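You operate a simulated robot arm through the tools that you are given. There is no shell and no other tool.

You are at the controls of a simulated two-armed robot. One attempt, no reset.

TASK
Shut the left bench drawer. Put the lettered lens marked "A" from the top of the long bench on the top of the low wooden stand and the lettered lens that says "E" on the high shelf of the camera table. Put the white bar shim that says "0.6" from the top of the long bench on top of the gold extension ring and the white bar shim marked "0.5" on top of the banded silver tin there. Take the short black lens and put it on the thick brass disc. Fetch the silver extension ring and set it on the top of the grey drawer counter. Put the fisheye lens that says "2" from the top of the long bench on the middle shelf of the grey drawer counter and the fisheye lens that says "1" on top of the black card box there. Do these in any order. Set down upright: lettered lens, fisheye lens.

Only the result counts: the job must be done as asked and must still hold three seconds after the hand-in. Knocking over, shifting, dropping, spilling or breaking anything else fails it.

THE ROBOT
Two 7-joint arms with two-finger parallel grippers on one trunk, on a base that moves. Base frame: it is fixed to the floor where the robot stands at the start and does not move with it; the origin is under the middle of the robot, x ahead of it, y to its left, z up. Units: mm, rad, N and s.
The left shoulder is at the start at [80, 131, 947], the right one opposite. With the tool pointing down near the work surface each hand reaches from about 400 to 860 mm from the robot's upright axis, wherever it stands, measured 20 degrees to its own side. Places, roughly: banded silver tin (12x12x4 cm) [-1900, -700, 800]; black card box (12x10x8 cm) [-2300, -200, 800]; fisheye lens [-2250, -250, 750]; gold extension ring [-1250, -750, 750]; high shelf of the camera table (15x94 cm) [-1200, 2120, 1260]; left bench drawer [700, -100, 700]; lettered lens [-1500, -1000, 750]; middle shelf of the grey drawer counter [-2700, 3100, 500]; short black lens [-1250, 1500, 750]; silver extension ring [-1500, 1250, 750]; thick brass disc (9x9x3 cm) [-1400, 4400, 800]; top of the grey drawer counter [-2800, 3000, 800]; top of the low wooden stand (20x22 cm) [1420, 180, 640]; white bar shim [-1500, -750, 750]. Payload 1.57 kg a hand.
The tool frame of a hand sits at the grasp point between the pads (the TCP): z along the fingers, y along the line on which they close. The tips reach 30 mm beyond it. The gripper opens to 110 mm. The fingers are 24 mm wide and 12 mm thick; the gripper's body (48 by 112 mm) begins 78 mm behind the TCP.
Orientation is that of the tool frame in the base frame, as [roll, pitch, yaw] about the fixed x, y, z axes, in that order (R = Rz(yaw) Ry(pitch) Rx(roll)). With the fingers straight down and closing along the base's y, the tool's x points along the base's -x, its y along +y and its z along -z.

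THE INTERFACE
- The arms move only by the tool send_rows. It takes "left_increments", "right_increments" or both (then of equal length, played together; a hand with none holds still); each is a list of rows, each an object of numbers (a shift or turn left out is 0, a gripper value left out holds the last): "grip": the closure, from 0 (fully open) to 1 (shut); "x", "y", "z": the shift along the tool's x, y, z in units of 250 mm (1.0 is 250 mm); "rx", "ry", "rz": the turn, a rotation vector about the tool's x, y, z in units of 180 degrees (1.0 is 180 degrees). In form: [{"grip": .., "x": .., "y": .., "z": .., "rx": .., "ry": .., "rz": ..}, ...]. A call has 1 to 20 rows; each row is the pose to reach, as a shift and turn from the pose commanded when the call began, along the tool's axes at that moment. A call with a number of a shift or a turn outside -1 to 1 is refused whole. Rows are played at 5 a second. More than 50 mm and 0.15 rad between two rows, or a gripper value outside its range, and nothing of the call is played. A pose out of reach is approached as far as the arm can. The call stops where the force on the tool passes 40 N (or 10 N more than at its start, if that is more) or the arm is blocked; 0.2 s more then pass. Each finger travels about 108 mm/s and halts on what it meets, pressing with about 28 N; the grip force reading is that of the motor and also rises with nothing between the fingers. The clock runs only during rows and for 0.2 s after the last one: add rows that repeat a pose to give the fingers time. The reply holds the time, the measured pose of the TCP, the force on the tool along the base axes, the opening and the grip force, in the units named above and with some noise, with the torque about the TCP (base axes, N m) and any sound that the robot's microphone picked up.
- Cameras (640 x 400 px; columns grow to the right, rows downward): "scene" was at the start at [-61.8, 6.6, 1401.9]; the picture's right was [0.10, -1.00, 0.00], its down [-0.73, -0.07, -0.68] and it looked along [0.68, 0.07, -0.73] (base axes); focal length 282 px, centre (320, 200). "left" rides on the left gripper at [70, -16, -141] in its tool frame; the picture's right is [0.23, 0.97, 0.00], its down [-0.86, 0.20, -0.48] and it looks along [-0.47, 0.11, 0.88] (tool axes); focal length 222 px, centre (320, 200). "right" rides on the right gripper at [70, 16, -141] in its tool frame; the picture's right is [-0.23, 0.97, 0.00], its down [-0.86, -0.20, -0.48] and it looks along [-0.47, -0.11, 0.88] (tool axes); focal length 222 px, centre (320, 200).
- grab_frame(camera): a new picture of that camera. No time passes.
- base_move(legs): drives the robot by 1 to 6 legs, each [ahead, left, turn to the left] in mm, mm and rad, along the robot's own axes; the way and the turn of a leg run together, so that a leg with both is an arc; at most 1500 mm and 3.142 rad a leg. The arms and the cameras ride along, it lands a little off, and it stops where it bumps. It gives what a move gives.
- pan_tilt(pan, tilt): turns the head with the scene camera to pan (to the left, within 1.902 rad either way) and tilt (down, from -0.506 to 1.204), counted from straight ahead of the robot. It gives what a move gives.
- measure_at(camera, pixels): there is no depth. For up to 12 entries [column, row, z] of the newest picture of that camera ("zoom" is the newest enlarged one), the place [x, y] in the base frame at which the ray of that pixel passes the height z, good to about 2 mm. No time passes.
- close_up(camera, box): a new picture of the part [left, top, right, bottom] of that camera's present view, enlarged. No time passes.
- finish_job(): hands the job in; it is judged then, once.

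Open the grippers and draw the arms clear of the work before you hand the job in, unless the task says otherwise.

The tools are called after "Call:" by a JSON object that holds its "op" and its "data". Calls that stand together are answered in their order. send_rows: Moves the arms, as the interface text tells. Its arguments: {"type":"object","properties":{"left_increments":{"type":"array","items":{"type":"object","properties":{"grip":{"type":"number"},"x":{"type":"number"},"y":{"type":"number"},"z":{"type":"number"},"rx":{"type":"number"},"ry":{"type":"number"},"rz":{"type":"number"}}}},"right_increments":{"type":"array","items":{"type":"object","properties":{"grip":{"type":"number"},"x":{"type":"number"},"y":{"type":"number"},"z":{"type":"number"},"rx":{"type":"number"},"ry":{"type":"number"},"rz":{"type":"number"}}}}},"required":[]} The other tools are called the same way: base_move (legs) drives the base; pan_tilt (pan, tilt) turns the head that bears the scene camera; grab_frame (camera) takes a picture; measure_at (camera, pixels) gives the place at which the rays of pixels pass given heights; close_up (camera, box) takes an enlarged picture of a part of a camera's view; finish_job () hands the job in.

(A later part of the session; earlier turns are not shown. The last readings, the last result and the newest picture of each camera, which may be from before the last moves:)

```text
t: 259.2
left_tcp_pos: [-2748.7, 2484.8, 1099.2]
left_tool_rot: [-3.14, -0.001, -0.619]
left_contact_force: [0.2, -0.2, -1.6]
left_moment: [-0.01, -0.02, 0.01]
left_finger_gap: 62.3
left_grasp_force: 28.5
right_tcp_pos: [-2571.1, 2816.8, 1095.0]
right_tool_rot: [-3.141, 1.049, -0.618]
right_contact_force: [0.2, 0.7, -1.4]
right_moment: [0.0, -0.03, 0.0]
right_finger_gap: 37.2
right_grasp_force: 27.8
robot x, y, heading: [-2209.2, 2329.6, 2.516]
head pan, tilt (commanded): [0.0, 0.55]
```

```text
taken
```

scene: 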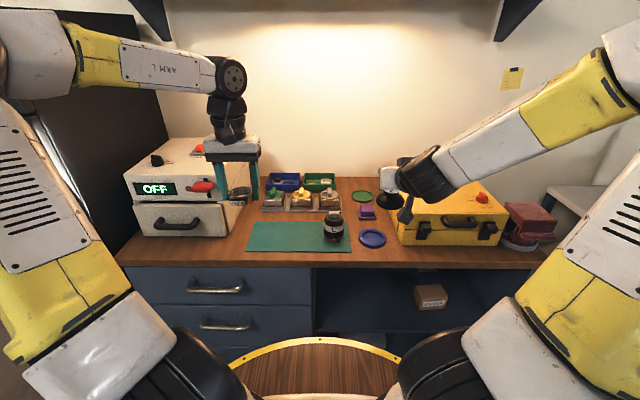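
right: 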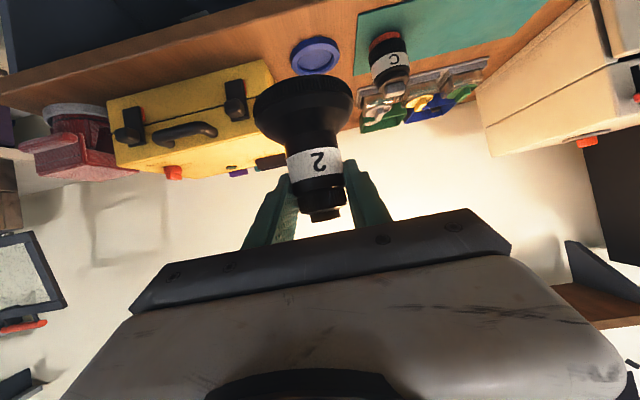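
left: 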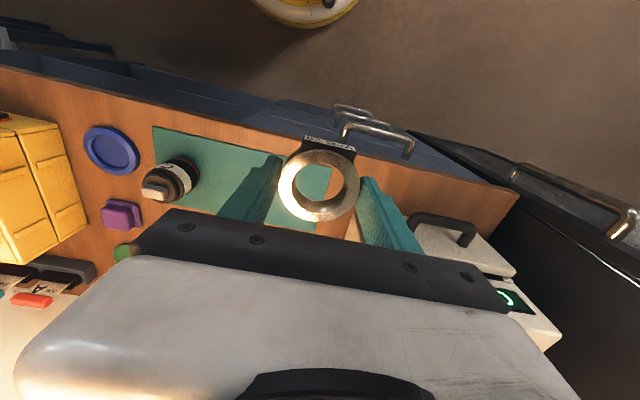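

I re-triangulate the counter-top height with the mat's front-right corner (left (153,125), scene (351,251)) and measure the free strip.

Call:
{"op": "measure_at", "data": {"camera": "left", "pixels": [[153, 125, 820], [153, 125, 830], [153, 125, 840], [153, 125, 850], [420, 212, 840], [500, 270, 840], [400, 160, 840], [515, 192, 840], [330, 165, 840]]}}

Call:
{"op": "measure_at", "data": {"camera": "scene", "pixels": [[351, 251, 820], [351, 251, 830], [351, 251, 840], [351, 251, 850], [225, 236, 840], [148, 233, 840], [245, 250, 840], [200, 262, 840], [130, 262, 840]]}}

Call:
{"op": "close_up", "data": {"camera": "scene", "box": [110, 130, 360, 290]}}

Call:
{"op": "close_up", "data": {"camera": "left", "box": [260, 90, 560, 290]}}

```text
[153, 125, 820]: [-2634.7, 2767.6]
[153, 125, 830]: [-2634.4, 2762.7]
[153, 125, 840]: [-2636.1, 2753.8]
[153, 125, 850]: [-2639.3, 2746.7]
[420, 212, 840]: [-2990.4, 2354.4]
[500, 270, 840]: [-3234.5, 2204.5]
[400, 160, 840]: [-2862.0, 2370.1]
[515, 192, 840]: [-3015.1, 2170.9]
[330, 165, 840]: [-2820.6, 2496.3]
```

```text
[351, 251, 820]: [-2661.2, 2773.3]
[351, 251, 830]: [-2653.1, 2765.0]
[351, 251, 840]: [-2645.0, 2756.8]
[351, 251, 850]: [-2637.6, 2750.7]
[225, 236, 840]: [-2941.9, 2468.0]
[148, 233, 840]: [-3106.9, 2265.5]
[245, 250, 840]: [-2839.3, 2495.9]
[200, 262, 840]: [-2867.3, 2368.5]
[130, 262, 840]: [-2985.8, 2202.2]
```

```text
2.50 times, centred on (235, 210) of scene
```

zoom: 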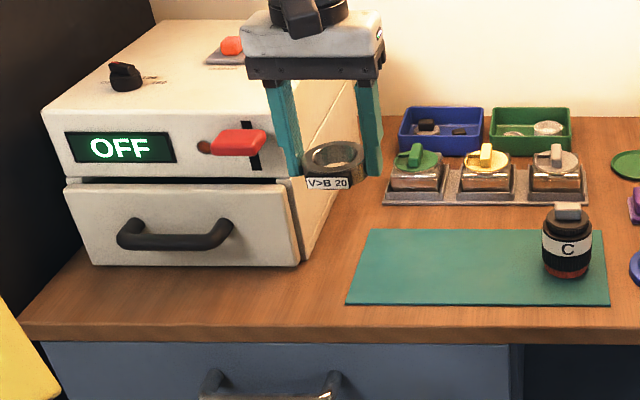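

```text
2.00 times, centred on (410, 190) of left
```

zoom: 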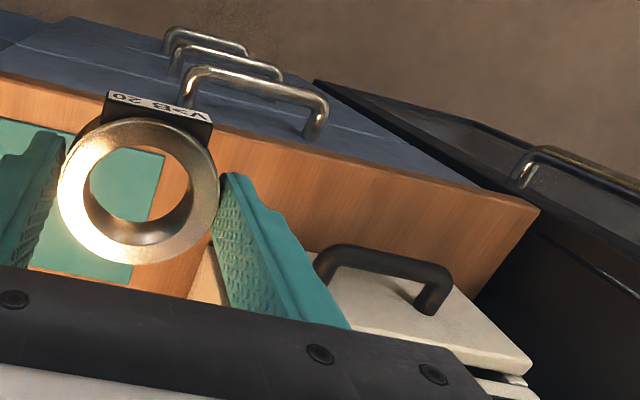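

The counter surface is z≈844; the spot 607 mm ahead, 300 mm left is free (machine corner at 672/317, mat at 608/234). I move the ring above it and descend to z≈910.

Call:
{"op": "send_rows", "data": {"left_increments": [{"x": -0.08, "y": 0.11}, {"x": -0.16, "y": 0.22}, {"x": -0.24, "y": 0.33}, {"x": -0.318, "y": 0.437}, {"x": -0.318, "y": 0.437, "z": 0.15}, {"x": -0.318, "y": 0.437, "z": 0.3}, {"x": -0.318, "y": 0.437, "z": 0.45}, {"x": -0.318, "y": 0.437, "z": 0.6}, {"x": -0.318, "y": 0.437, "z": 0.756}, {"x": -0.318, "y": 0.437, "z": 0.756}]}}

Call:
{"op": "grab_frame", "data": {"camera": "left"}}

Call:
{"op": "close_up", "data": {"camera": "scene", "box": [110, 130, 360, 290]}}

```text
t: 261.2
left_tcp_pos: [-2879.9, 2441.5, 926.4]
left_tool_rot: [3.138, 0.009, -0.618]
left_contact_force: [10.1, -6.2, 16.9]
left_moment: [0.58, 1.26, 0.11]
left_finger_gap: 62.2
left_grasp_force: 27.7
right_tcp_pos: [-2570.9, 2814.9, 1096.4]
right_tool_rot: [3.141, 1.049, -0.617]
right_contact_force: [-0.7, -0.1, -1.5]
right_moment: [0.02, -0.03, 0.02]
right_finger_gap: 37.3
right_grasp_force: 28.1
robot x, y, heading: [-2209.9, 2324.8, 2.522]
head pan, tilt (commanded): [0.0, 0.55]
stopped in row 10 (left hand): the force on the tool passed its limit at 79 N (the readings are from after the stop); the commanded pose is now the measured one
```

```text
taken
```

left: 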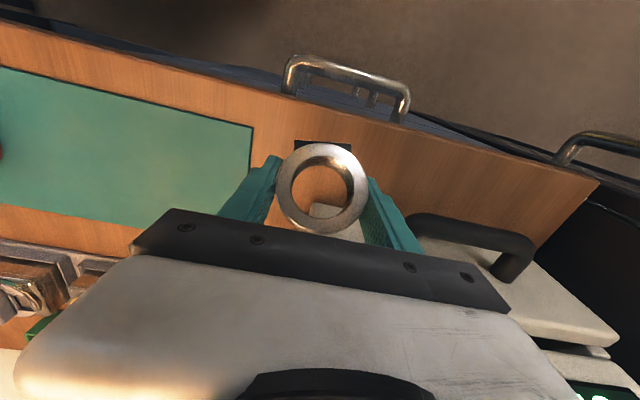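

```text
2.50 times, centred on (235, 210) of scene
```

zoom: 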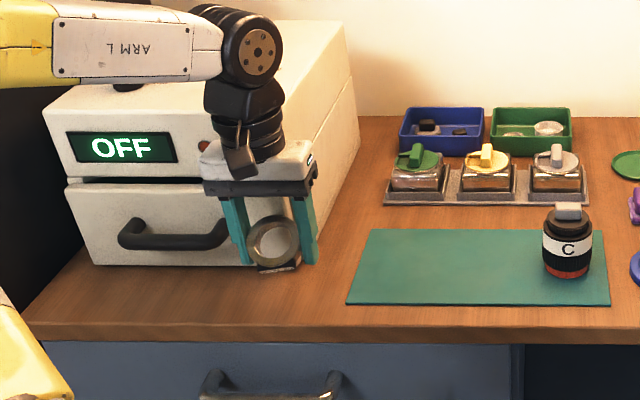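

The ring's far edge caught on the OFF machine's overhanging front and rotated in the grip. I lift 40 mm, back off 20 mm, and inspect.

Call:
{"op": "send_rows", "data": {"left_increments": [{"z": -0.08, "x": 0.02}, {"z": -0.16, "x": 0.06}, {"z": -0.24, "x": 0.1}]}}

Call:
{"op": "grab_frame", "data": {"camera": "left"}}

Call:
{"op": "close_up", "data": {"camera": "scene", "box": [110, 130, 360, 290]}}

```text
t: 262.0
left_tcp_pos: [-2860.0, 2428.4, 984.9]
left_tool_rot: [3.14, 0.005, -0.617]
left_contact_force: [0.1, 0.3, -0.7]
left_moment: [0.06, -0.02, 0.0]
left_finger_gap: 62.2
left_grasp_force: 28.1
right_tcp_pos: [-2571.7, 2815.4, 1096.5]
right_tool_rot: [3.141, 1.048, -0.617]
right_contact_force: [-0.6, 0.0, -1.2]
right_moment: [-0.02, -0.01, -0.01]
right_finger_gap: 37.4
right_grasp_force: 28.3
robot x, y, heading: [-2211.0, 2331.8, 2.518]
head pan, tilt (commanded): [0.0, 0.55]
```

```text
taken
```

left: 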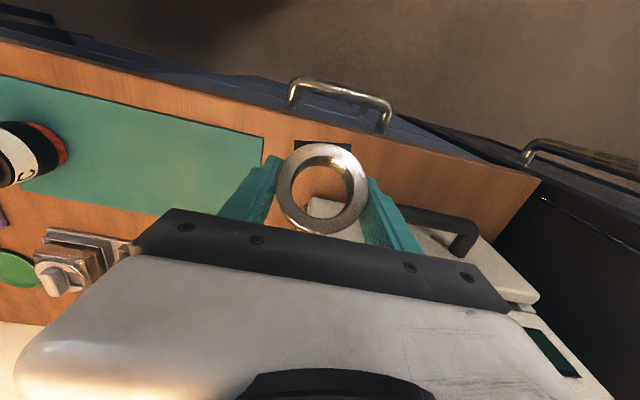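

```text
2.50 times, centred on (235, 210) of scene
```

zoom: 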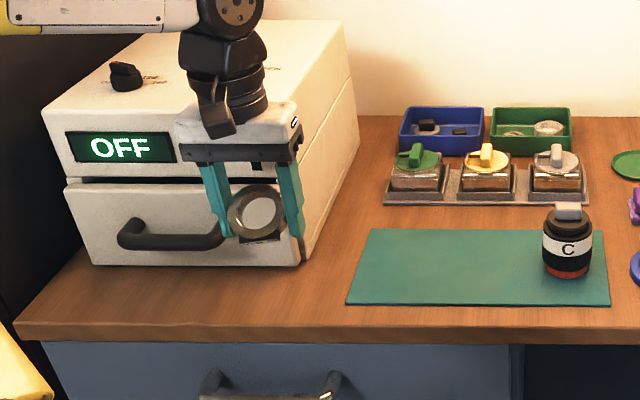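

I triangulate the machine's drawer-front corner (scene (227,203), left (308,201)) to find where it truly is.

Call:
{"op": "close_up", "data": {"camera": "left", "box": [260, 130, 440, 260]}}

Call:
{"op": "measure_at", "data": {"camera": "scene", "pixels": [[227, 203.2, 920], [227, 203.2, 940], [227, 203.2, 960], [227, 203.2, 980], [227, 236, 840], [227, 236, 860], [227, 236, 880]]}}

Call:
{"op": "measure_at", "data": {"camera": "left", "pixels": [[308, 201, 860], [308, 201, 880], [308, 201, 900], [308, 201, 920], [308, 201, 940]]}}

```text
3.08 times, centred on (350, 195) of left
```

zoom: 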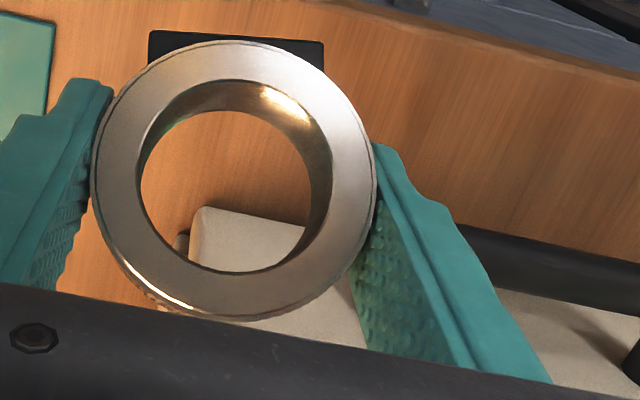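

```text
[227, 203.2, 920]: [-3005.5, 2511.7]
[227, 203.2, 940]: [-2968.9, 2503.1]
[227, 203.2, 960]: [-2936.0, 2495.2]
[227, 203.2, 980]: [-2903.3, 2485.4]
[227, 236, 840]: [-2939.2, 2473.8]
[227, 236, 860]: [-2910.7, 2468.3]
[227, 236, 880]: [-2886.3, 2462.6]
```

```text
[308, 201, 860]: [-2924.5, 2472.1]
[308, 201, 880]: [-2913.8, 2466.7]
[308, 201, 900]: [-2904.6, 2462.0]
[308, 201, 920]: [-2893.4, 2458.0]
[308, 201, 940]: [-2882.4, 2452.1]
```

Call:
{"op": "measure_at", "data": {"camera": "scene", "pixels": [[199, 226, 900], [199, 226, 915], [199, 226, 930], [156, 224, 915], [213, 186.5, 1000], [213, 186.5, 1020]]}}

Call:
{"op": "close_up", "data": {"camera": "scene", "box": [130, 150, 270, 250]}}

```text
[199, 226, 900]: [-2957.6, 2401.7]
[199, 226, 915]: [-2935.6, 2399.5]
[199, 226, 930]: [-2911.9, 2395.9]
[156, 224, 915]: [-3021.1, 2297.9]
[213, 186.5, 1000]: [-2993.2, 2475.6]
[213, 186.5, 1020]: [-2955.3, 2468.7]
```

```text
4.00 times, centred on (200, 200) of scene
```

zoom: 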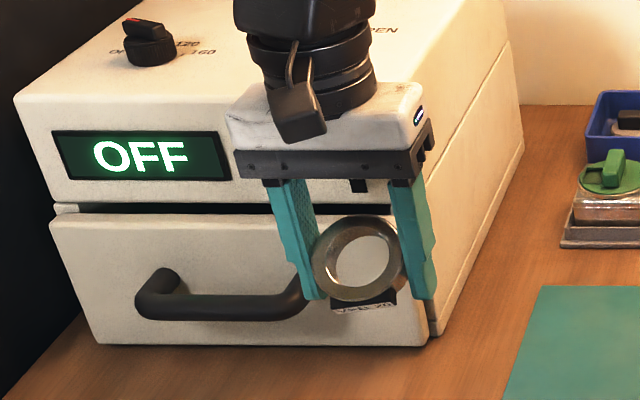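

The gripper body probably touched the machine's red lever. I raise the hand and move it aside to check the lever.

Call:
{"op": "send_rows", "data": {"left_increments": [{"z": -0.12, "x": 0.06}, {"z": -0.26, "x": 0.12}, {"z": -0.4, "x": 0.18}, {"z": -0.46, "x": 0.2, "y": -0.15}, {"z": -0.46, "x": 0.2, "y": -0.3}, {"z": -0.46, "x": 0.2, "y": -0.45}, {"z": -0.46, "x": 0.2, "y": -0.6}]}}

Call:
{"op": "close_up", "data": {"camera": "scene", "box": [110, 120, 310, 260]}}

Call:
{"op": "grab_frame", "data": {"camera": "left"}}

```text
t: 263.6
left_tcp_pos: [-2731.2, 2520.3, 1098.8]
left_tool_rot: [3.138, 0.005, -0.616]
left_contact_force: [-0.5, -1.0, -0.9]
left_moment: [0.0, 0.01, 0.04]
left_finger_gap: 62.0
left_grasp_force: 27.8
right_tcp_pos: [-2572.0, 2815.4, 1094.7]
right_tool_rot: [3.14, 1.05, -0.618]
right_contact_force: [0.4, 0.2, -2.3]
right_moment: [-0.03, 0.03, -0.01]
right_finger_gap: 37.2
right_grasp_force: 28.3
robot x, y, heading: [-2205.7, 2330.4, 2.521]
head pan, tilt (commanded): [0.0, 0.55]
```

```text
2.86 times, centred on (210, 190) of scene
```

zoom: 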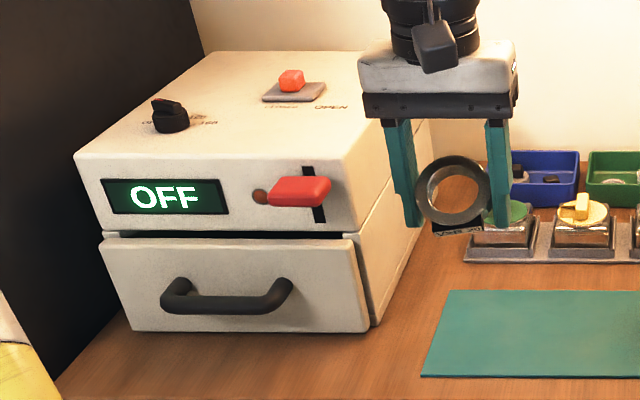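

```text
taken
```

left: 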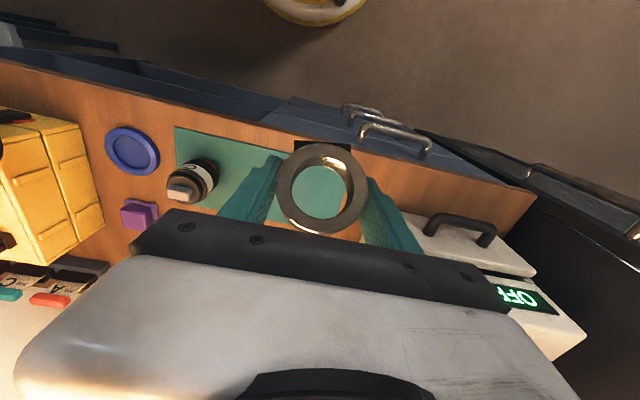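

The lever is unchanged, but the ring has slid up about 37 mm in the fingers and tilted. I'll set it down gently on the open green mat area at about (665 ahead, 110 left) to regrasp it properly.

Call:
{"op": "send_rows", "data": {"left_increments": [{"x": -0.13, "y": -0.04}, {"x": -0.26, "y": -0.08}, {"x": -0.38, "y": -0.12}, {"x": -0.508, "y": -0.164}, {"x": -0.508, "y": -0.164, "z": 0.16}, {"x": -0.508, "y": -0.164, "z": 0.32}, {"x": -0.508, "y": -0.164, "z": 0.48}, {"x": -0.508, "y": -0.164, "z": 0.64}, {"x": -0.508, "y": -0.164, "z": 0.72}]}}

Call:
{"op": "grab_frame", "data": {"camera": "left"}}

Call:
{"op": "close_up", "data": {"camera": "scene", "box": [180, 130, 380, 270]}}

```text
t: 265.6
left_tcp_pos: [-2810.7, 2628.4, 919.0]
left_tool_rot: [3.14, 0.008, -0.617]
left_contact_force: [0.0, -0.3, 0.2]
left_moment: [0.05, 0.02, -0.01]
left_finger_gap: 61.9
left_grasp_force: 27.8
right_tcp_pos: [-2572.4, 2815.7, 1095.9]
right_tool_rot: [-3.141, 1.048, -0.615]
right_contact_force: [0.3, 0.0, -2.2]
right_moment: [0.0, -0.02, -0.02]
right_finger_gap: 37.4
right_grasp_force: 27.7
robot x, y, heading: [-2206.8, 2329.7, 2.521]
head pan, tilt (commanded): [0.0, 0.55]
```

```text
taken
```

left: 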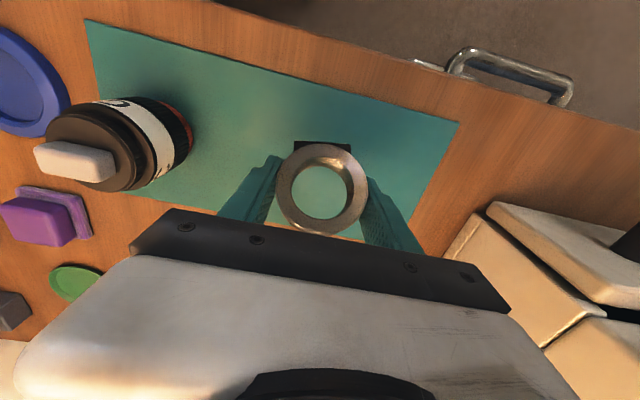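

```text
2.86 times, centred on (280, 200) of scene
```

zoom: 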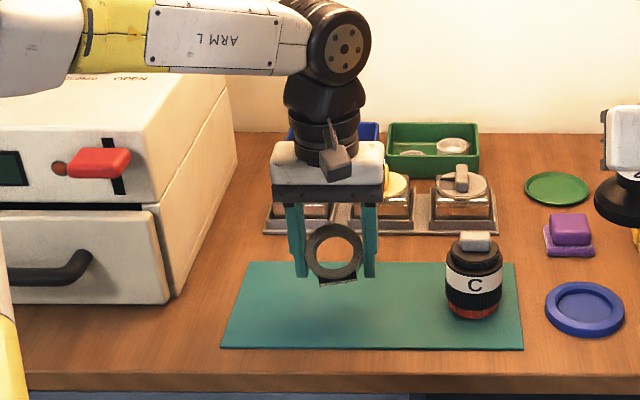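

The ring tilts ~39° with its near edge ≈11 mm above the fingertip level. I lower until the fingertips are just above the mat and release it there.

Call:
{"op": "send_rows", "data": {"left_increments": [{"z": 0.08}, {"z": 0.13}, {"z": 0.15}, {"z": 0.158}, {"z": 0.158, "grip": 0.4}, {"z": 0.158, "grip": 0.36}, {"z": 0.158, "grip": 0.32}, {"z": 0.158, "grip": 0.25}, {"z": 0.158, "grip": 0.1}, {"z": 0.158, "grip": 0.1}]}}

Call:
{"op": "grab_frame", "data": {"camera": "left"}}

Call:
{"op": "close_up", "data": {"camera": "scene", "box": [180, 130, 380, 270]}}

```text
t: 267.8
left_tcp_pos: [-2812.1, 2628.8, 880.7]
left_tool_rot: [3.138, 0.006, -0.619]
left_contact_force: [-0.1, -0.5, -0.2]
left_moment: [0.07, -0.02, 0.0]
left_finger_gap: 99.0
left_grasp_force: 0.1
right_tcp_pos: [-2571.1, 2815.9, 1095.9]
right_tool_rot: [-3.141, 1.05, -0.616]
right_contact_force: [0.3, -0.1, -2.3]
right_moment: [0.0, 0.0, 0.02]
right_finger_gap: 36.7
right_grasp_force: 28.0
robot x, y, heading: [-2208.7, 2329.0, 2.521]
head pan, tilt (commanded): [0.0, 0.55]
```

```text
taken
```

left: 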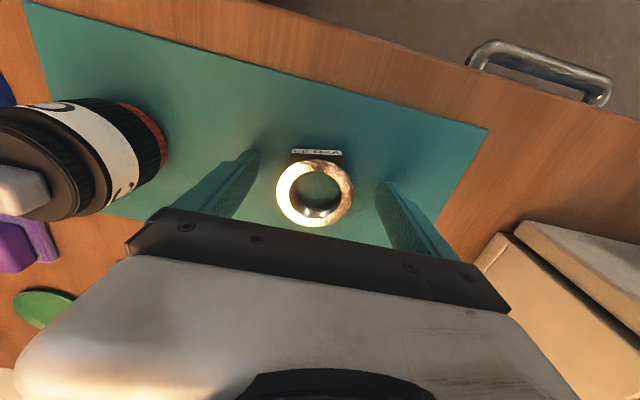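

```text
2.86 times, centred on (280, 200) of scene
```

zoom: 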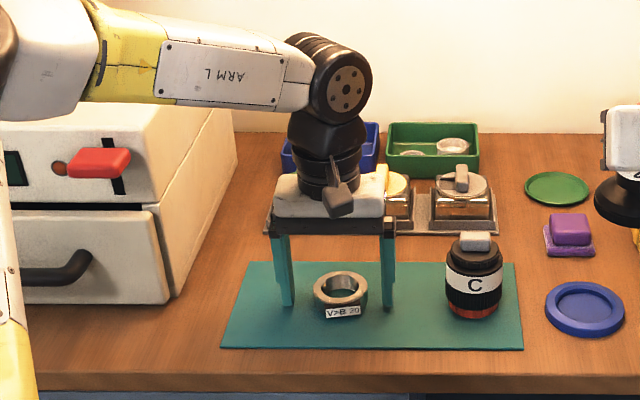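

The ring lies flat on the mat. I measure its centre relative to the hand and regrasp.

Call:
{"op": "measure_at", "data": {"camera": "left", "pixels": [[314.5, 193, 867], [276, 194, 867], [353, 193, 867], [314.5, 160, 867], [314.5, 226, 867]]}}

Call:
{"op": "close_up", "data": {"camera": "left", "box": [230, 120, 420, 250]}}

```text
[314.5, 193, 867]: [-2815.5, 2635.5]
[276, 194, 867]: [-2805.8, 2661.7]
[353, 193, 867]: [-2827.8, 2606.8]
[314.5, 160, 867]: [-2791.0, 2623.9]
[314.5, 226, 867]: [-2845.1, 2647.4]
```

```text
3.08 times, centred on (325, 185) of left
```

zoom: 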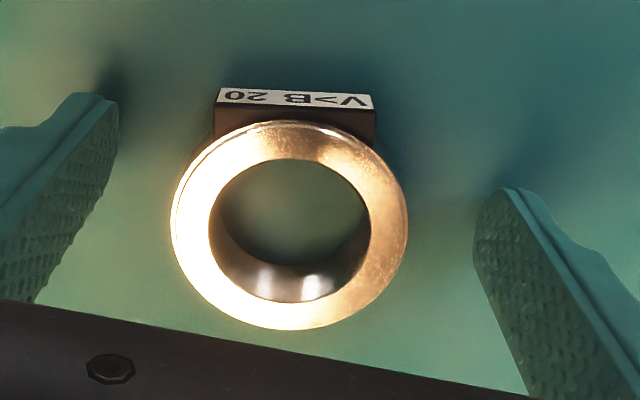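

I measure the bare wood region between the mat's corner (487,128) and the machine (515,225) in this view.

Call:
{"op": "measure_at", "data": {"camera": "left", "pixels": [[487, 128, 846], [515, 233, 850], [515, 233, 970], [525, 222, 970], [460, 66, 844], [640, 118, 844], [430, 245, 846], [478, 258, 850]]}}

Call:
{"op": "close_up", "data": {"camera": "left", "box": [400, 60, 640, 330]}}

```text
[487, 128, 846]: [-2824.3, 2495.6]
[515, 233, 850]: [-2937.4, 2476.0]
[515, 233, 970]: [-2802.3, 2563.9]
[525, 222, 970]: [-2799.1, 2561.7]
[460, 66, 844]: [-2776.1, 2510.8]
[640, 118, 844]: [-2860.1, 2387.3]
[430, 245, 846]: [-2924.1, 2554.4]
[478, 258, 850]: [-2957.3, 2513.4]
```

```text
1.48 times, centred on (520, 195) of left
```

zoom: 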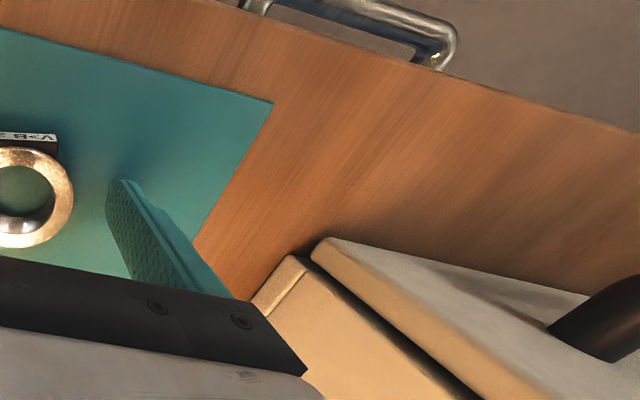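

The collision was likely with the machine's red lever (around z≈1005 at left ≈300). I'll regrasp the ring with the hand tilted 45° forward so the palm stays clear, and slide it in low from the front. First rise and tilt.

Call:
{"op": "send_rows", "data": {"left_increments": [{"grip": 0.1, "z": -0.12}, {"grip": 0.1, "z": -0.24}, {"grip": 0.28, "z": -0.36}]}}

Call:
{"op": "send_rows", "data": {"left_increments": [{"ry": -0.0417}, {"ry": -0.0833}, {"ry": -0.125}, {"ry": -0.1667}, {"ry": -0.2083}, {"ry": -0.25}, {"ry": -0.25}]}}

Call:
{"op": "grab_frame", "data": {"camera": "left"}}

Call:
{"op": "close_up", "data": {"camera": "scene", "box": [130, 130, 380, 290]}}

```text
t: 268.6
left_tcp_pos: [-2811.9, 2629.0, 970.6]
left_tool_rot: [3.138, 0.007, -0.618]
left_contact_force: [-0.4, -0.4, 0.7]
left_moment: [-0.01, 0.01, 0.02]
left_finger_gap: 79.2
left_grasp_force: 0.0
right_tcp_pos: [-2571.9, 2815.4, 1096.0]
right_tool_rot: [3.141, 1.05, -0.617]
right_contact_force: [0.3, 0.2, -2.4]
right_moment: [0.03, -0.06, 0.01]
right_finger_gap: 37.0
right_grasp_force: 28.0
robot x, y, heading: [-2208.7, 2326.3, 2.522]
head pan, tilt (commanded): [0.0, 0.55]
```

```text
t: 270.2
left_tcp_pos: [-2811.2, 2627.2, 969.5]
left_tool_rot: [3.14, 0.791, -0.62]
left_contact_force: [0.6, -0.1, -0.4]
left_moment: [0.03, 0.0, 0.0]
left_finger_gap: 78.8
left_grasp_force: 0.0
right_tcp_pos: [-2572.0, 2815.4, 1094.6]
right_tool_rot: [3.141, 1.048, -0.616]
right_contact_force: [-0.2, 0.2, -2.3]
right_moment: [-0.04, 0.0, -0.01]
right_finger_gap: 37.2
right_grasp_force: 27.7
robot x, y, heading: [-2205.9, 2328.4, 2.519]
head pan, tilt (commanded): [0.0, 0.55]
```

```text
taken
```

left: 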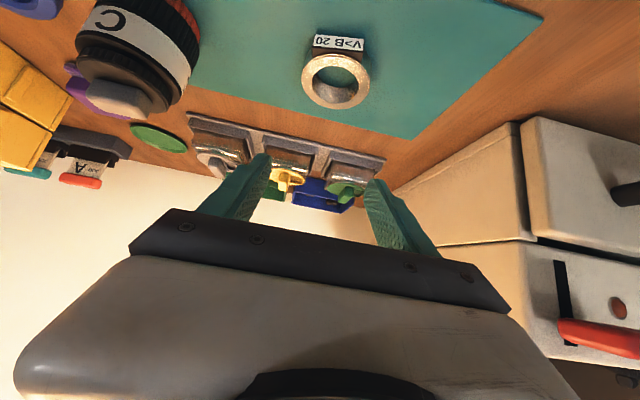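

```text
2.50 times, centred on (255, 210) of scene
```

zoom: 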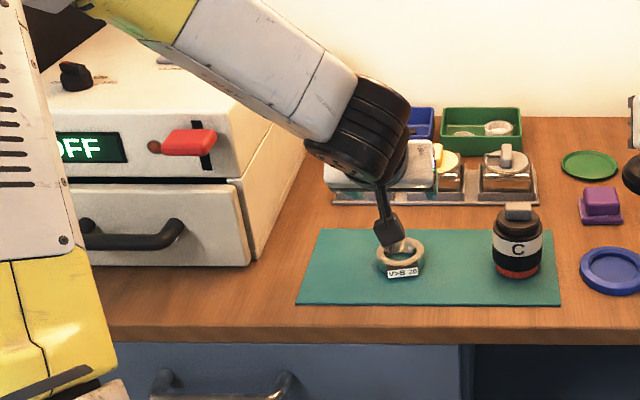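

The tilted view shows the ring at (335,79). I measure its centre from here.

Call:
{"op": "close_up", "data": {"camera": "left", "box": [270, 20, 400, 130]}}

Call:
{"op": "measure_at", "data": {"camera": "left", "pixels": [[336, 80, 867], [302, 80, 867], [370, 80, 867], [540, 15, 846], [558, 330, 1000], [558, 330, 1020], [558, 330, 1040]]}}

```text
3.64 times, centred on (335, 75) of left
```

zoom: 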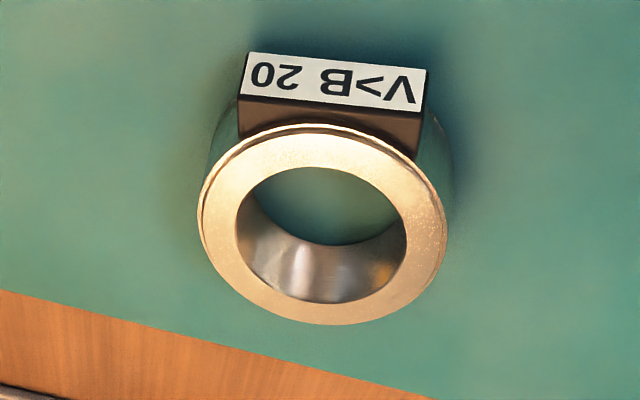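

```text
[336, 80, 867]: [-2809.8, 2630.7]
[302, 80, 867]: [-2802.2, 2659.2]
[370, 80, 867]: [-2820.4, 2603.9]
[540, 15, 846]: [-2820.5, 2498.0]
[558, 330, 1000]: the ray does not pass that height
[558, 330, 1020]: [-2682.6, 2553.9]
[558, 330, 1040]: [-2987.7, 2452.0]
```

I align (TCP 15 mm behind the ring centre) and descend with the tilted fingers to TCP z≈878, then close.

Call:
{"op": "send_rows", "data": {"left_increments": [{"grip": 0.28, "x": 0.026, "y": -0.017, "z": -0.026}, {"grip": 0.28, "x": 0.112, "y": -0.017, "z": 0.06}, {"grip": 0.28, "x": 0.198, "y": -0.017, "z": 0.145}, {"grip": 0.28, "x": 0.26, "y": -0.017, "z": 0.205}, {"grip": 0.28, "x": 0.286, "y": -0.017, "z": 0.231}, {"grip": 0.28, "x": 0.286, "y": -0.017, "z": 0.231}]}}

Call:
{"op": "close_up", "data": {"camera": "left", "box": [220, 80, 460, 260]}}

Call:
{"op": "close_up", "data": {"camera": "scene", "box": [190, 150, 370, 270]}}

```text
t: 271.6
left_tcp_pos: [-2802.7, 2625.2, 878.5]
left_tool_rot: [3.138, 0.793, -0.62]
left_contact_force: [-0.1, -0.3, -0.5]
left_moment: [-0.03, 0.04, 0.01]
left_finger_gap: 79.2
left_grasp_force: 0.0
right_tcp_pos: [-2572.4, 2815.6, 1096.2]
right_tool_rot: [3.141, 1.05, -0.617]
right_contact_force: [-0.2, 0.7, -2.3]
right_moment: [-0.01, -0.02, 0.02]
right_finger_gap: 37.2
right_grasp_force: 28.3
robot x, y, heading: [-2205.5, 2326.7, 2.524]
head pan, tilt (commanded): [0.0, 0.55]
```

```text
2.22 times, centred on (340, 170) of left
```

zoom: 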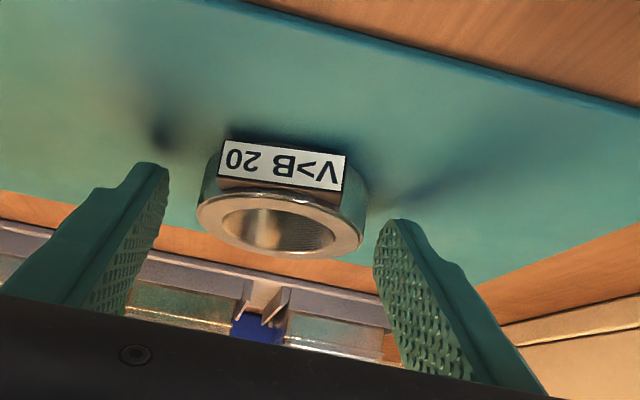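

```text
3.33 times, centred on (280, 210) of scene
```

zoom: 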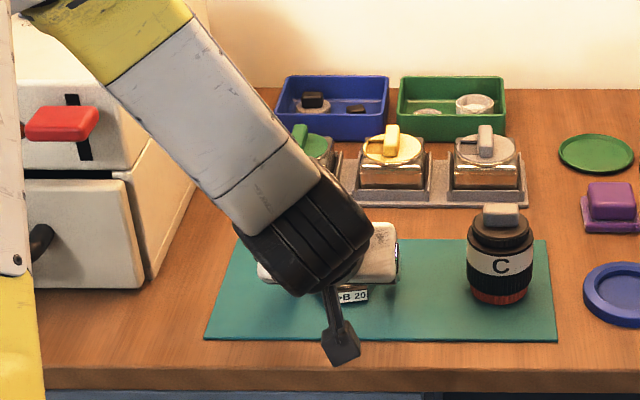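

The fingers straddle the ring well. I close slowly and lift 20 mm.

Call:
{"op": "send_rows", "data": {"left_increments": [{"grip": 0.36}, {"grip": 0.42}, {"grip": 0.46}, {"grip": 1}, {"grip": 1}, {"grip": 1}]}}

Call:
{"op": "send_rows", "data": {"left_increments": [{"x": -0.014, "z": -0.014}, {"x": -0.042, "z": -0.042}, {"x": -0.07, "z": -0.07}]}}

Call:
{"op": "close_up", "data": {"camera": "left", "box": [220, 80, 460, 260]}}

Call:
{"op": "close_up", "data": {"camera": "scene", "box": [190, 150, 370, 270]}}

```text
t: 273.0
left_tcp_pos: [-2801.9, 2625.9, 876.9]
left_tool_rot: [3.137, 0.793, -0.619]
left_contact_force: [-0.6, -0.4, 2.2]
left_moment: [-0.08, 0.13, 0.03]
left_finger_gap: 61.1
left_grasp_force: 27.9
right_tcp_pos: [-2572.1, 2815.9, 1097.1]
right_tool_rot: [-3.142, 1.049, -0.616]
right_contact_force: [0.3, 0.9, -1.6]
right_moment: [0.02, 0.0, -0.01]
right_finger_gap: 37.1
right_grasp_force: 27.8
robot x, y, heading: [-2207.8, 2327.0, 2.527]
head pan, tilt (commanded): [0.0, 0.55]
```

```text
t: 273.8
left_tcp_pos: [-2802.8, 2625.1, 902.4]
left_tool_rot: [3.138, 0.792, -0.619]
left_contact_force: [0.2, 0.3, -1.7]
left_moment: [0.01, -0.01, -0.02]
left_finger_gap: 61.3
left_grasp_force: 28.2
right_tcp_pos: [-2571.8, 2816.6, 1095.2]
right_tool_rot: [-3.14, 1.049, -0.615]
right_contact_force: [-0.5, -0.2, -1.7]
right_moment: [0.02, -0.01, -0.03]
right_finger_gap: 37.3
right_grasp_force: 28.2
robot x, y, heading: [-2208.3, 2331.2, 2.528]
head pan, tilt (commanded): [0.0, 0.55]
```

```text
2.22 times, centred on (340, 170) of left
```

zoom: 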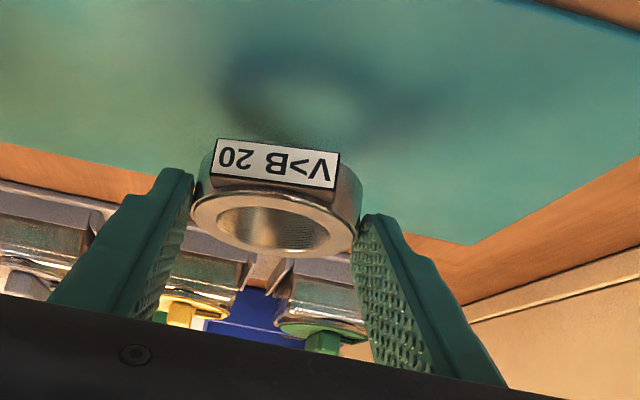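

```text
3.33 times, centred on (280, 210) of scene
```

zoom: 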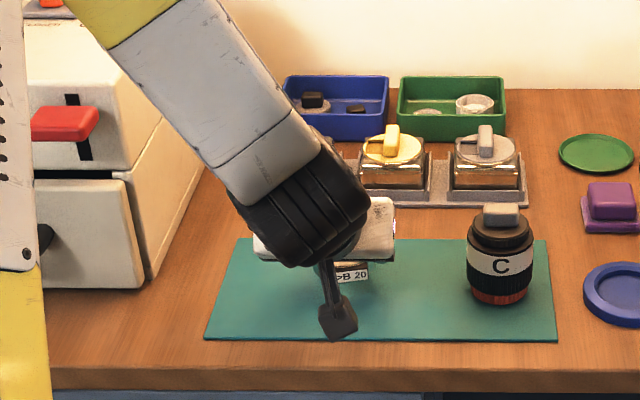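

The ring is gripped level. I carry it low across to the bare strip in front of the machine's right corner, target (−2872,2452).

Call:
{"op": "send_rows", "data": {"left_increments": [{"x": 0.033, "y": 0.144, "z": -0.033}, {"x": 0.065, "y": 0.289, "z": -0.066}, {"x": 0.097, "y": 0.433, "z": -0.098}, {"x": 0.13, "y": 0.578, "z": -0.131}, {"x": 0.162, "y": 0.722, "z": -0.164}, {"x": 0.162, "y": 0.722, "z": -0.164}]}}

Call:
{"op": "grab_frame", "data": {"camera": "left"}}

Call:
{"op": "close_up", "data": {"camera": "scene", "box": [110, 150, 330, 280]}}

```text
t: 275.2
left_tcp_pos: [-2860.3, 2444.2, 903.5]
left_tool_rot: [3.139, 0.793, -0.62]
left_contact_force: [-0.8, 0.3, -0.2]
left_moment: [0.01, -0.02, 0.01]
left_finger_gap: 61.4
left_grasp_force: 28.2
right_tcp_pos: [-2572.7, 2816.7, 1094.8]
right_tool_rot: [-3.141, 1.049, -0.615]
right_contact_force: [1.0, -0.5, -1.8]
right_moment: [-0.01, -0.04, 0.01]
right_finger_gap: 37.4
right_grasp_force: 28.5
robot x, y, heading: [-2205.6, 2327.3, 2.522]
head pan, tilt (commanded): [0.0, 0.55]
```

```text
taken
```

left: 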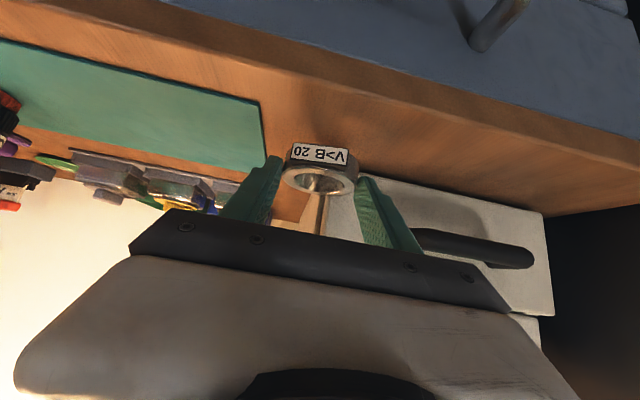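

```text
2.91 times, centred on (220, 215) of scene
```

zoom: 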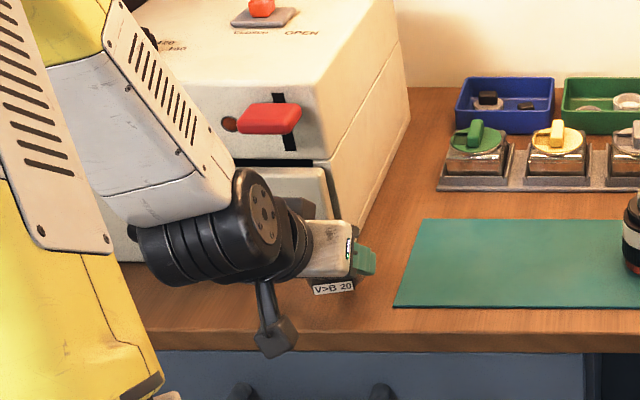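

I check the counter's front edge near the ring and the ring's near edge to confirm the margin.

Call:
{"op": "measure_at", "data": {"camera": "zoom", "pixels": [[332, 331, 844], [332, 292, 873], [400, 304, 846], [200, 325, 844], [500, 336, 844]]}}

Call:
{"op": "close_up", "data": {"camera": "left", "box": [200, 60, 480, 260]}}

```text
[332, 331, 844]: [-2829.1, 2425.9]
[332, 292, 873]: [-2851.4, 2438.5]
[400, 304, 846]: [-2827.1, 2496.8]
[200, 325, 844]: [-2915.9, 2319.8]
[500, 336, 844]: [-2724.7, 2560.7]
```

```text
2.00 times, centred on (340, 160) of left
```

zoom: 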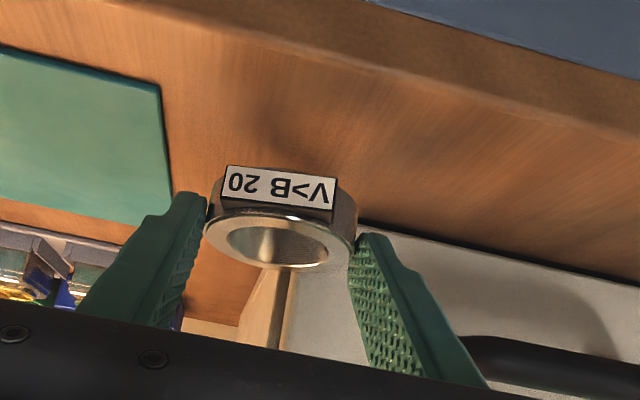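

The ring's near edge is ≈25 mm inside the counter edge. I lower it in fine steps.

Call:
{"op": "send_rows", "data": {"left_increments": [{"x": 0.0284, "z": 0.0281}, {"x": 0.0512, "z": 0.0507}, {"x": 0.0625, "z": 0.0619}, {"x": 0.0682, "z": 0.0675}, {"x": 0.0725, "z": 0.0718}, {"x": 0.0768, "z": 0.076}, {"x": 0.081, "z": 0.0802}]}}

Call:
{"op": "close_up", "data": {"camera": "left", "box": [200, 60, 480, 260]}}

Call:
{"op": "close_up", "data": {"camera": "scene", "box": [150, 190, 310, 290]}}

```text
t: 276.8
left_tcp_pos: [-2859.1, 2444.4, 875.8]
left_tool_rot: [3.138, 0.792, -0.619]
left_contact_force: [0.2, -0.3, -0.5]
left_moment: [-0.03, -0.04, -0.02]
left_finger_gap: 61.1
left_grasp_force: 28.4
right_tcp_pos: [-2572.0, 2816.1, 1095.5]
right_tool_rot: [3.142, 1.048, -0.616]
right_contact_force: [0.3, 0.7, -1.9]
right_moment: [-0.01, 0.02, 0.0]
right_finger_gap: 37.3
right_grasp_force: 27.9
robot x, y, heading: [-2209.2, 2330.3, 2.523]
head pan, tilt (commanded): [0.0, 0.55]
```

```text
2.00 times, centred on (340, 160) of left
```

zoom: 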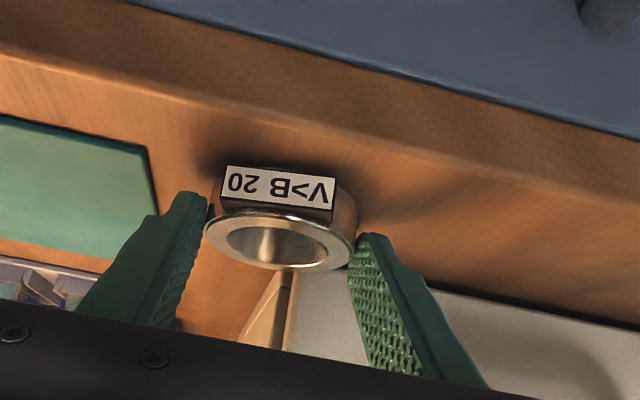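

```text
4.00 times, centred on (230, 240) of scene
```

zoom: 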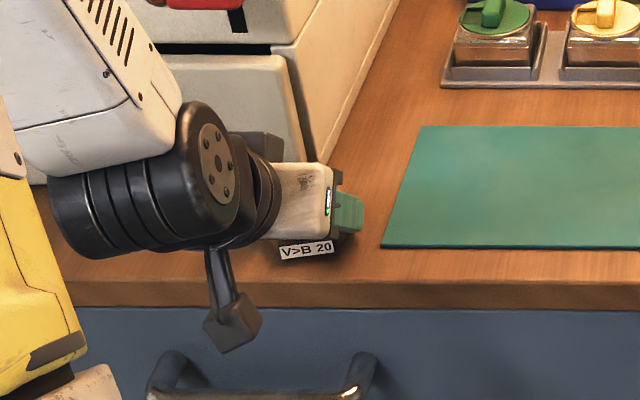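

No contact yet; I continue down in 1 mm steps.

Call:
{"op": "send_rows", "data": {"left_increments": [{"x": 0.0028, "z": 0.0028}, {"x": 0.0057, "z": 0.0056}, {"x": 0.0085, "z": 0.0084}, {"x": 0.0114, "z": 0.0112}, {"x": 0.0142, "z": 0.014}]}}

```text
t: 278.0
left_tcp_pos: [-2860.5, 2445.2, 872.9]
left_tool_rot: [3.134, 0.8, -0.622]
left_contact_force: [4.1, -2.7, 27.8]
left_moment: [0.14, 0.55, -0.22]
left_finger_gap: 61.0
left_grasp_force: 28.2
right_tcp_pos: [-2570.7, 2815.3, 1095.6]
right_tool_rot: [-3.141, 1.048, -0.618]
right_contact_force: [0.8, 0.0, -2.0]
right_moment: [0.0, 0.0, 0.0]
right_finger_gap: 37.3
right_grasp_force: 27.9
robot x, y, heading: [-2211.1, 2327.7, 2.516]
head pan, tilt (commanded): [0.0, 0.55]
```

Contact (27.8 N). I relieve 1.5 mm and open slightly to release the ring, then back out along the tool axis.

Call:
{"op": "send_rows", "data": {"left_increments": [{"x": -0.0043, "z": -0.0042, "grip": 1}, {"x": -0.0043, "z": -0.0042, "grip": 0.42}, {"x": -0.0043, "z": -0.0042, "grip": 0.38}, {"x": -0.0043, "z": -0.0042, "grip": 0.34}, {"x": -0.0043, "z": -0.0042, "grip": 0.28}, {"x": -0.0043, "z": -0.0042, "grip": 0.28}]}}

Call:
{"op": "close_up", "data": {"camera": "left", "box": [200, 60, 480, 260]}}

```text
t: 279.4
left_tcp_pos: [-2860.5, 2443.7, 872.9]
left_tool_rot: [3.137, 0.793, -0.62]
left_contact_force: [0.7, 0.9, -0.6]
left_moment: [0.01, 0.0, -0.01]
left_finger_gap: 79.5
left_grasp_force: 0.0
right_tcp_pos: [-2571.6, 2815.5, 1096.1]
right_tool_rot: [3.14, 1.048, -0.617]
right_contact_force: [0.1, -0.1, -1.7]
right_moment: [0.02, -0.04, -0.02]
right_finger_gap: 37.1
right_grasp_force: 27.7
robot x, y, heading: [-2208.7, 2329.8, 2.526]
head pan, tilt (commanded): [0.0, 0.55]
```

```text
2.00 times, centred on (340, 160) of left
```

zoom: 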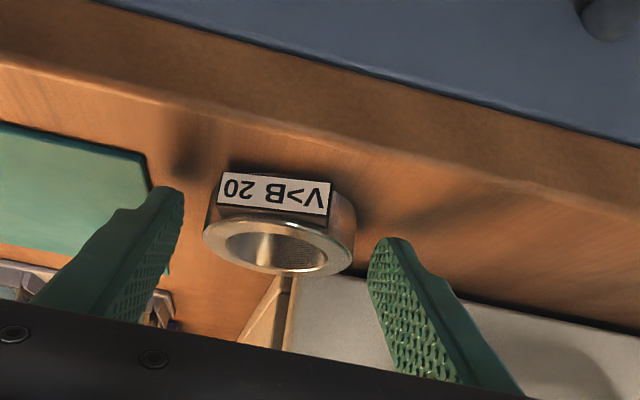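

The ring rests on the counter top. I retract the left hand along its axis, back and up.

Call:
{"op": "send_rows", "data": {"left_increments": [{"z": -0.06}, {"z": -0.16}, {"z": -0.28}, {"z": -0.42}, {"z": -0.56}]}}

Call:
{"op": "grab_frame", "data": {"camera": "left"}}

Call:
{"op": "grab_frame", "data": {"camera": "scene"}}

```text
t: 280.6
left_tcp_pos: [-2786.7, 2390.3, 971.4]
left_tool_rot: [3.14, 0.791, -0.621]
left_contact_force: [-0.7, 0.0, -0.9]
left_moment: [-0.03, -0.02, -0.02]
left_finger_gap: 79.1
left_grasp_force: 0.1
left hand out of reach, approached as far as the arm can: row 5
right_tcp_pos: [-2572.6, 2815.9, 1095.4]
right_tool_rot: [-3.141, 1.048, -0.615]
right_contact_force: [-0.9, -1.4, -2.3]
right_moment: [-0.02, 0.0, -0.02]
right_finger_gap: 37.0
right_grasp_force: 28.2
robot x, y, heading: [-2209.3, 2329.5, 2.525]
head pan, tilt (commanded): [0.0, 0.55]
```

```text
taken
```

left: 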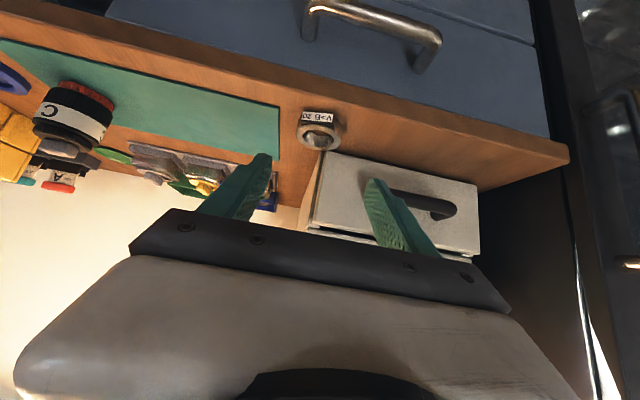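

```text
taken
```

scene: 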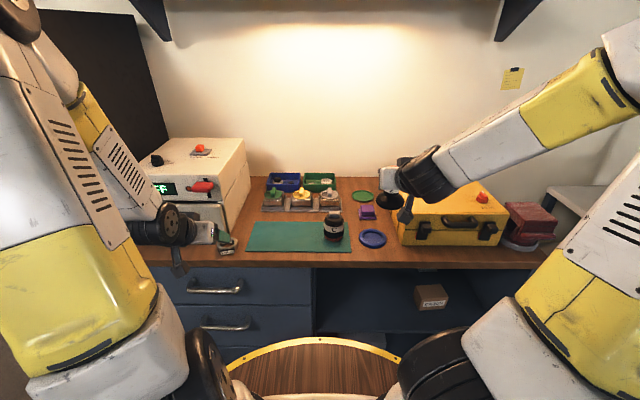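

The ring stands on the counter in front of the machine. Now fisheye 2: I back the base 180 mm so the right hand can come down in front of the open compartment.

Call:
{"op": "base_move", "data": {"legs": [[-180, 0, 0]]}}

Call:
{"op": "send_rows", "data": {"right_increments": [{"x": 0.14, "z": 0.08}, {"x": 0.28, "z": 0.161}, {"x": 0.42, "z": 0.241}, {"x": 0.56, "z": 0.321}, {"x": 0.7, "z": 0.402}, {"x": 0.84, "z": 0.482}, {"x": 0.9, "z": 0.516}]}}

Call:
{"op": "grab_frame", "data": {"camera": "scene"}}

Call:
{"op": "grab_frame", "data": {"camera": "right"}}

```text
t: 282.1
left_tcp_pos: [-2638.7, 2284.8, 971.7]
left_tool_rot: [3.139, 0.792, -0.62]
left_contact_force: [-0.5, 0.3, 0.1]
left_moment: [0.01, -0.02, 0.01]
left_finger_gap: 79.0
left_grasp_force: 0.0
right_tcp_pos: [-2424.4, 2712.4, 1095.7]
right_tool_rot: [3.141, 1.049, -0.618]
right_contact_force: [-0.8, 0.5, -0.6]
right_moment: [-0.04, -0.02, 0.03]
right_finger_gap: 37.0
right_grasp_force: 28.0
robot x, y, heading: [-2062.6, 2225.1, 2.526]
head pan, tilt (commanded): [0.0, 0.55]
```

```text
t: 283.7
left_tcp_pos: [-2639.6, 2285.9, 971.7]
left_tool_rot: [3.139, 0.791, -0.622]
left_contact_force: [0.5, -0.4, -0.4]
left_moment: [0.01, -0.03, 0.02]
left_finger_gap: 79.2
left_grasp_force: 0.1
right_tcp_pos: [-2417.0, 2733.0, 863.1]
right_tool_rot: [3.13, 1.028, -0.618]
right_contact_force: [-0.2, 0.8, -1.7]
right_moment: [-0.01, 0.0, 0.01]
right_finger_gap: 37.5
right_grasp_force: 28.0
right hand out of reach, approached as far as the arm can: row 5, 6, 7
robot x, y, heading: [-2062.6, 2227.1, 2.524]
head pan, tilt (commanded): [0.0, 0.55]
```

```text
taken
```

scene: 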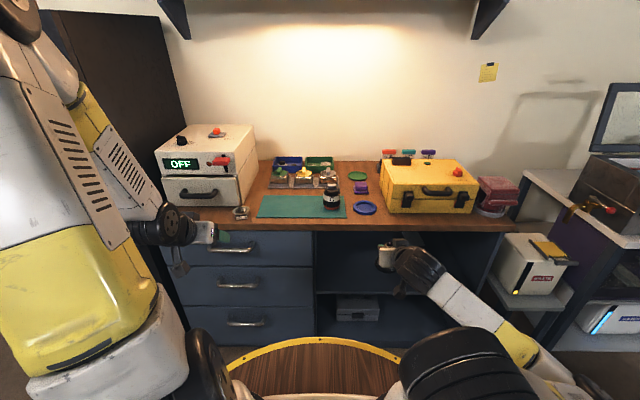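

```text
taken
```

right: 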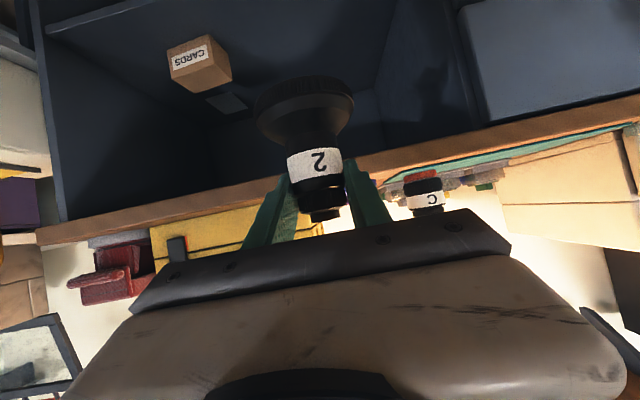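

The folded arm hit its reach limit. I back the base another 60 mm and move the hand 130 mm farther ahead before lowering.

Call:
{"op": "base_move", "data": {"legs": [[-60, 0, 0]]}}

Call:
{"op": "send_rows", "data": {"right_increments": [{"x": -0.065, "z": 0.113}, {"x": -0.13, "z": 0.226}, {"x": -0.195, "z": 0.338}, {"x": -0.26, "z": 0.451}, {"x": -0.26, "z": 0.451}]}}

Call:
{"op": "grab_frame", "data": {"camera": "right"}}

Call:
{"op": "grab_frame", "data": {"camera": "scene"}}

```text
t: 284.7
left_tcp_pos: [-2589.7, 2251.1, 973.0]
left_tool_rot: [3.138, 0.79, -0.62]
left_contact_force: [-0.3, 0.3, -0.7]
left_moment: [-0.03, 0.01, -0.02]
left_finger_gap: 79.4
left_grasp_force: 0.0
right_tcp_pos: [-2367.4, 2696.7, 863.0]
right_tool_rot: [3.124, 1.029, -0.618]
right_contact_force: [-0.1, -0.1, -1.4]
right_moment: [-0.01, -0.03, 0.0]
right_finger_gap: 37.2
right_grasp_force: 27.7
robot x, y, heading: [-2010.3, 2190.8, 2.519]
head pan, tilt (commanded): [0.0, 0.55]
```

```text
t: 285.9
left_tcp_pos: [-2590.6, 2249.4, 973.9]
left_tool_rot: [3.138, 0.791, -0.621]
left_contact_force: [0.5, -0.2, -0.2]
left_moment: [-0.01, -0.02, -0.04]
left_finger_gap: 79.5
left_grasp_force: 0.1
right_tcp_pos: [-2475.2, 2769.6, 859.2]
right_tool_rot: [3.125, 1.029, -0.618]
right_contact_force: [-0.7, 0.0, -0.7]
right_moment: [-0.01, -0.01, -0.03]
right_finger_gap: 37.2
right_grasp_force: 27.8
robot x, y, heading: [-2009.7, 2188.1, 2.522]
head pan, tilt (commanded): [0.0, 0.55]
```

```text
taken
```

right: 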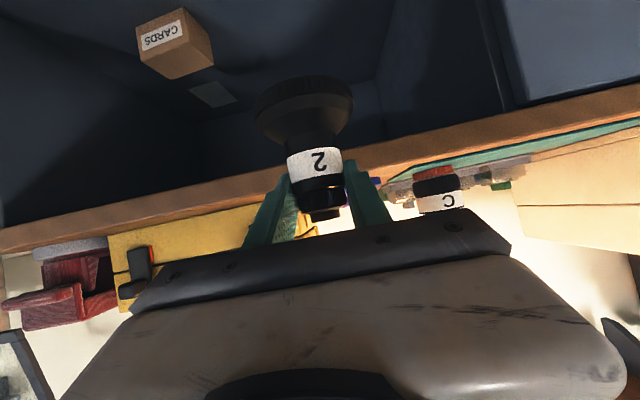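

```text
taken
```

scene: 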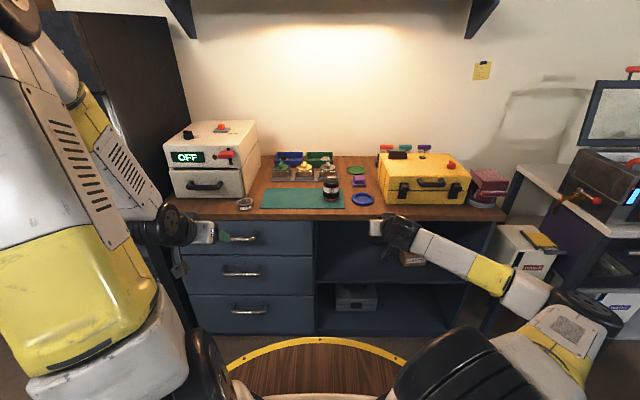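

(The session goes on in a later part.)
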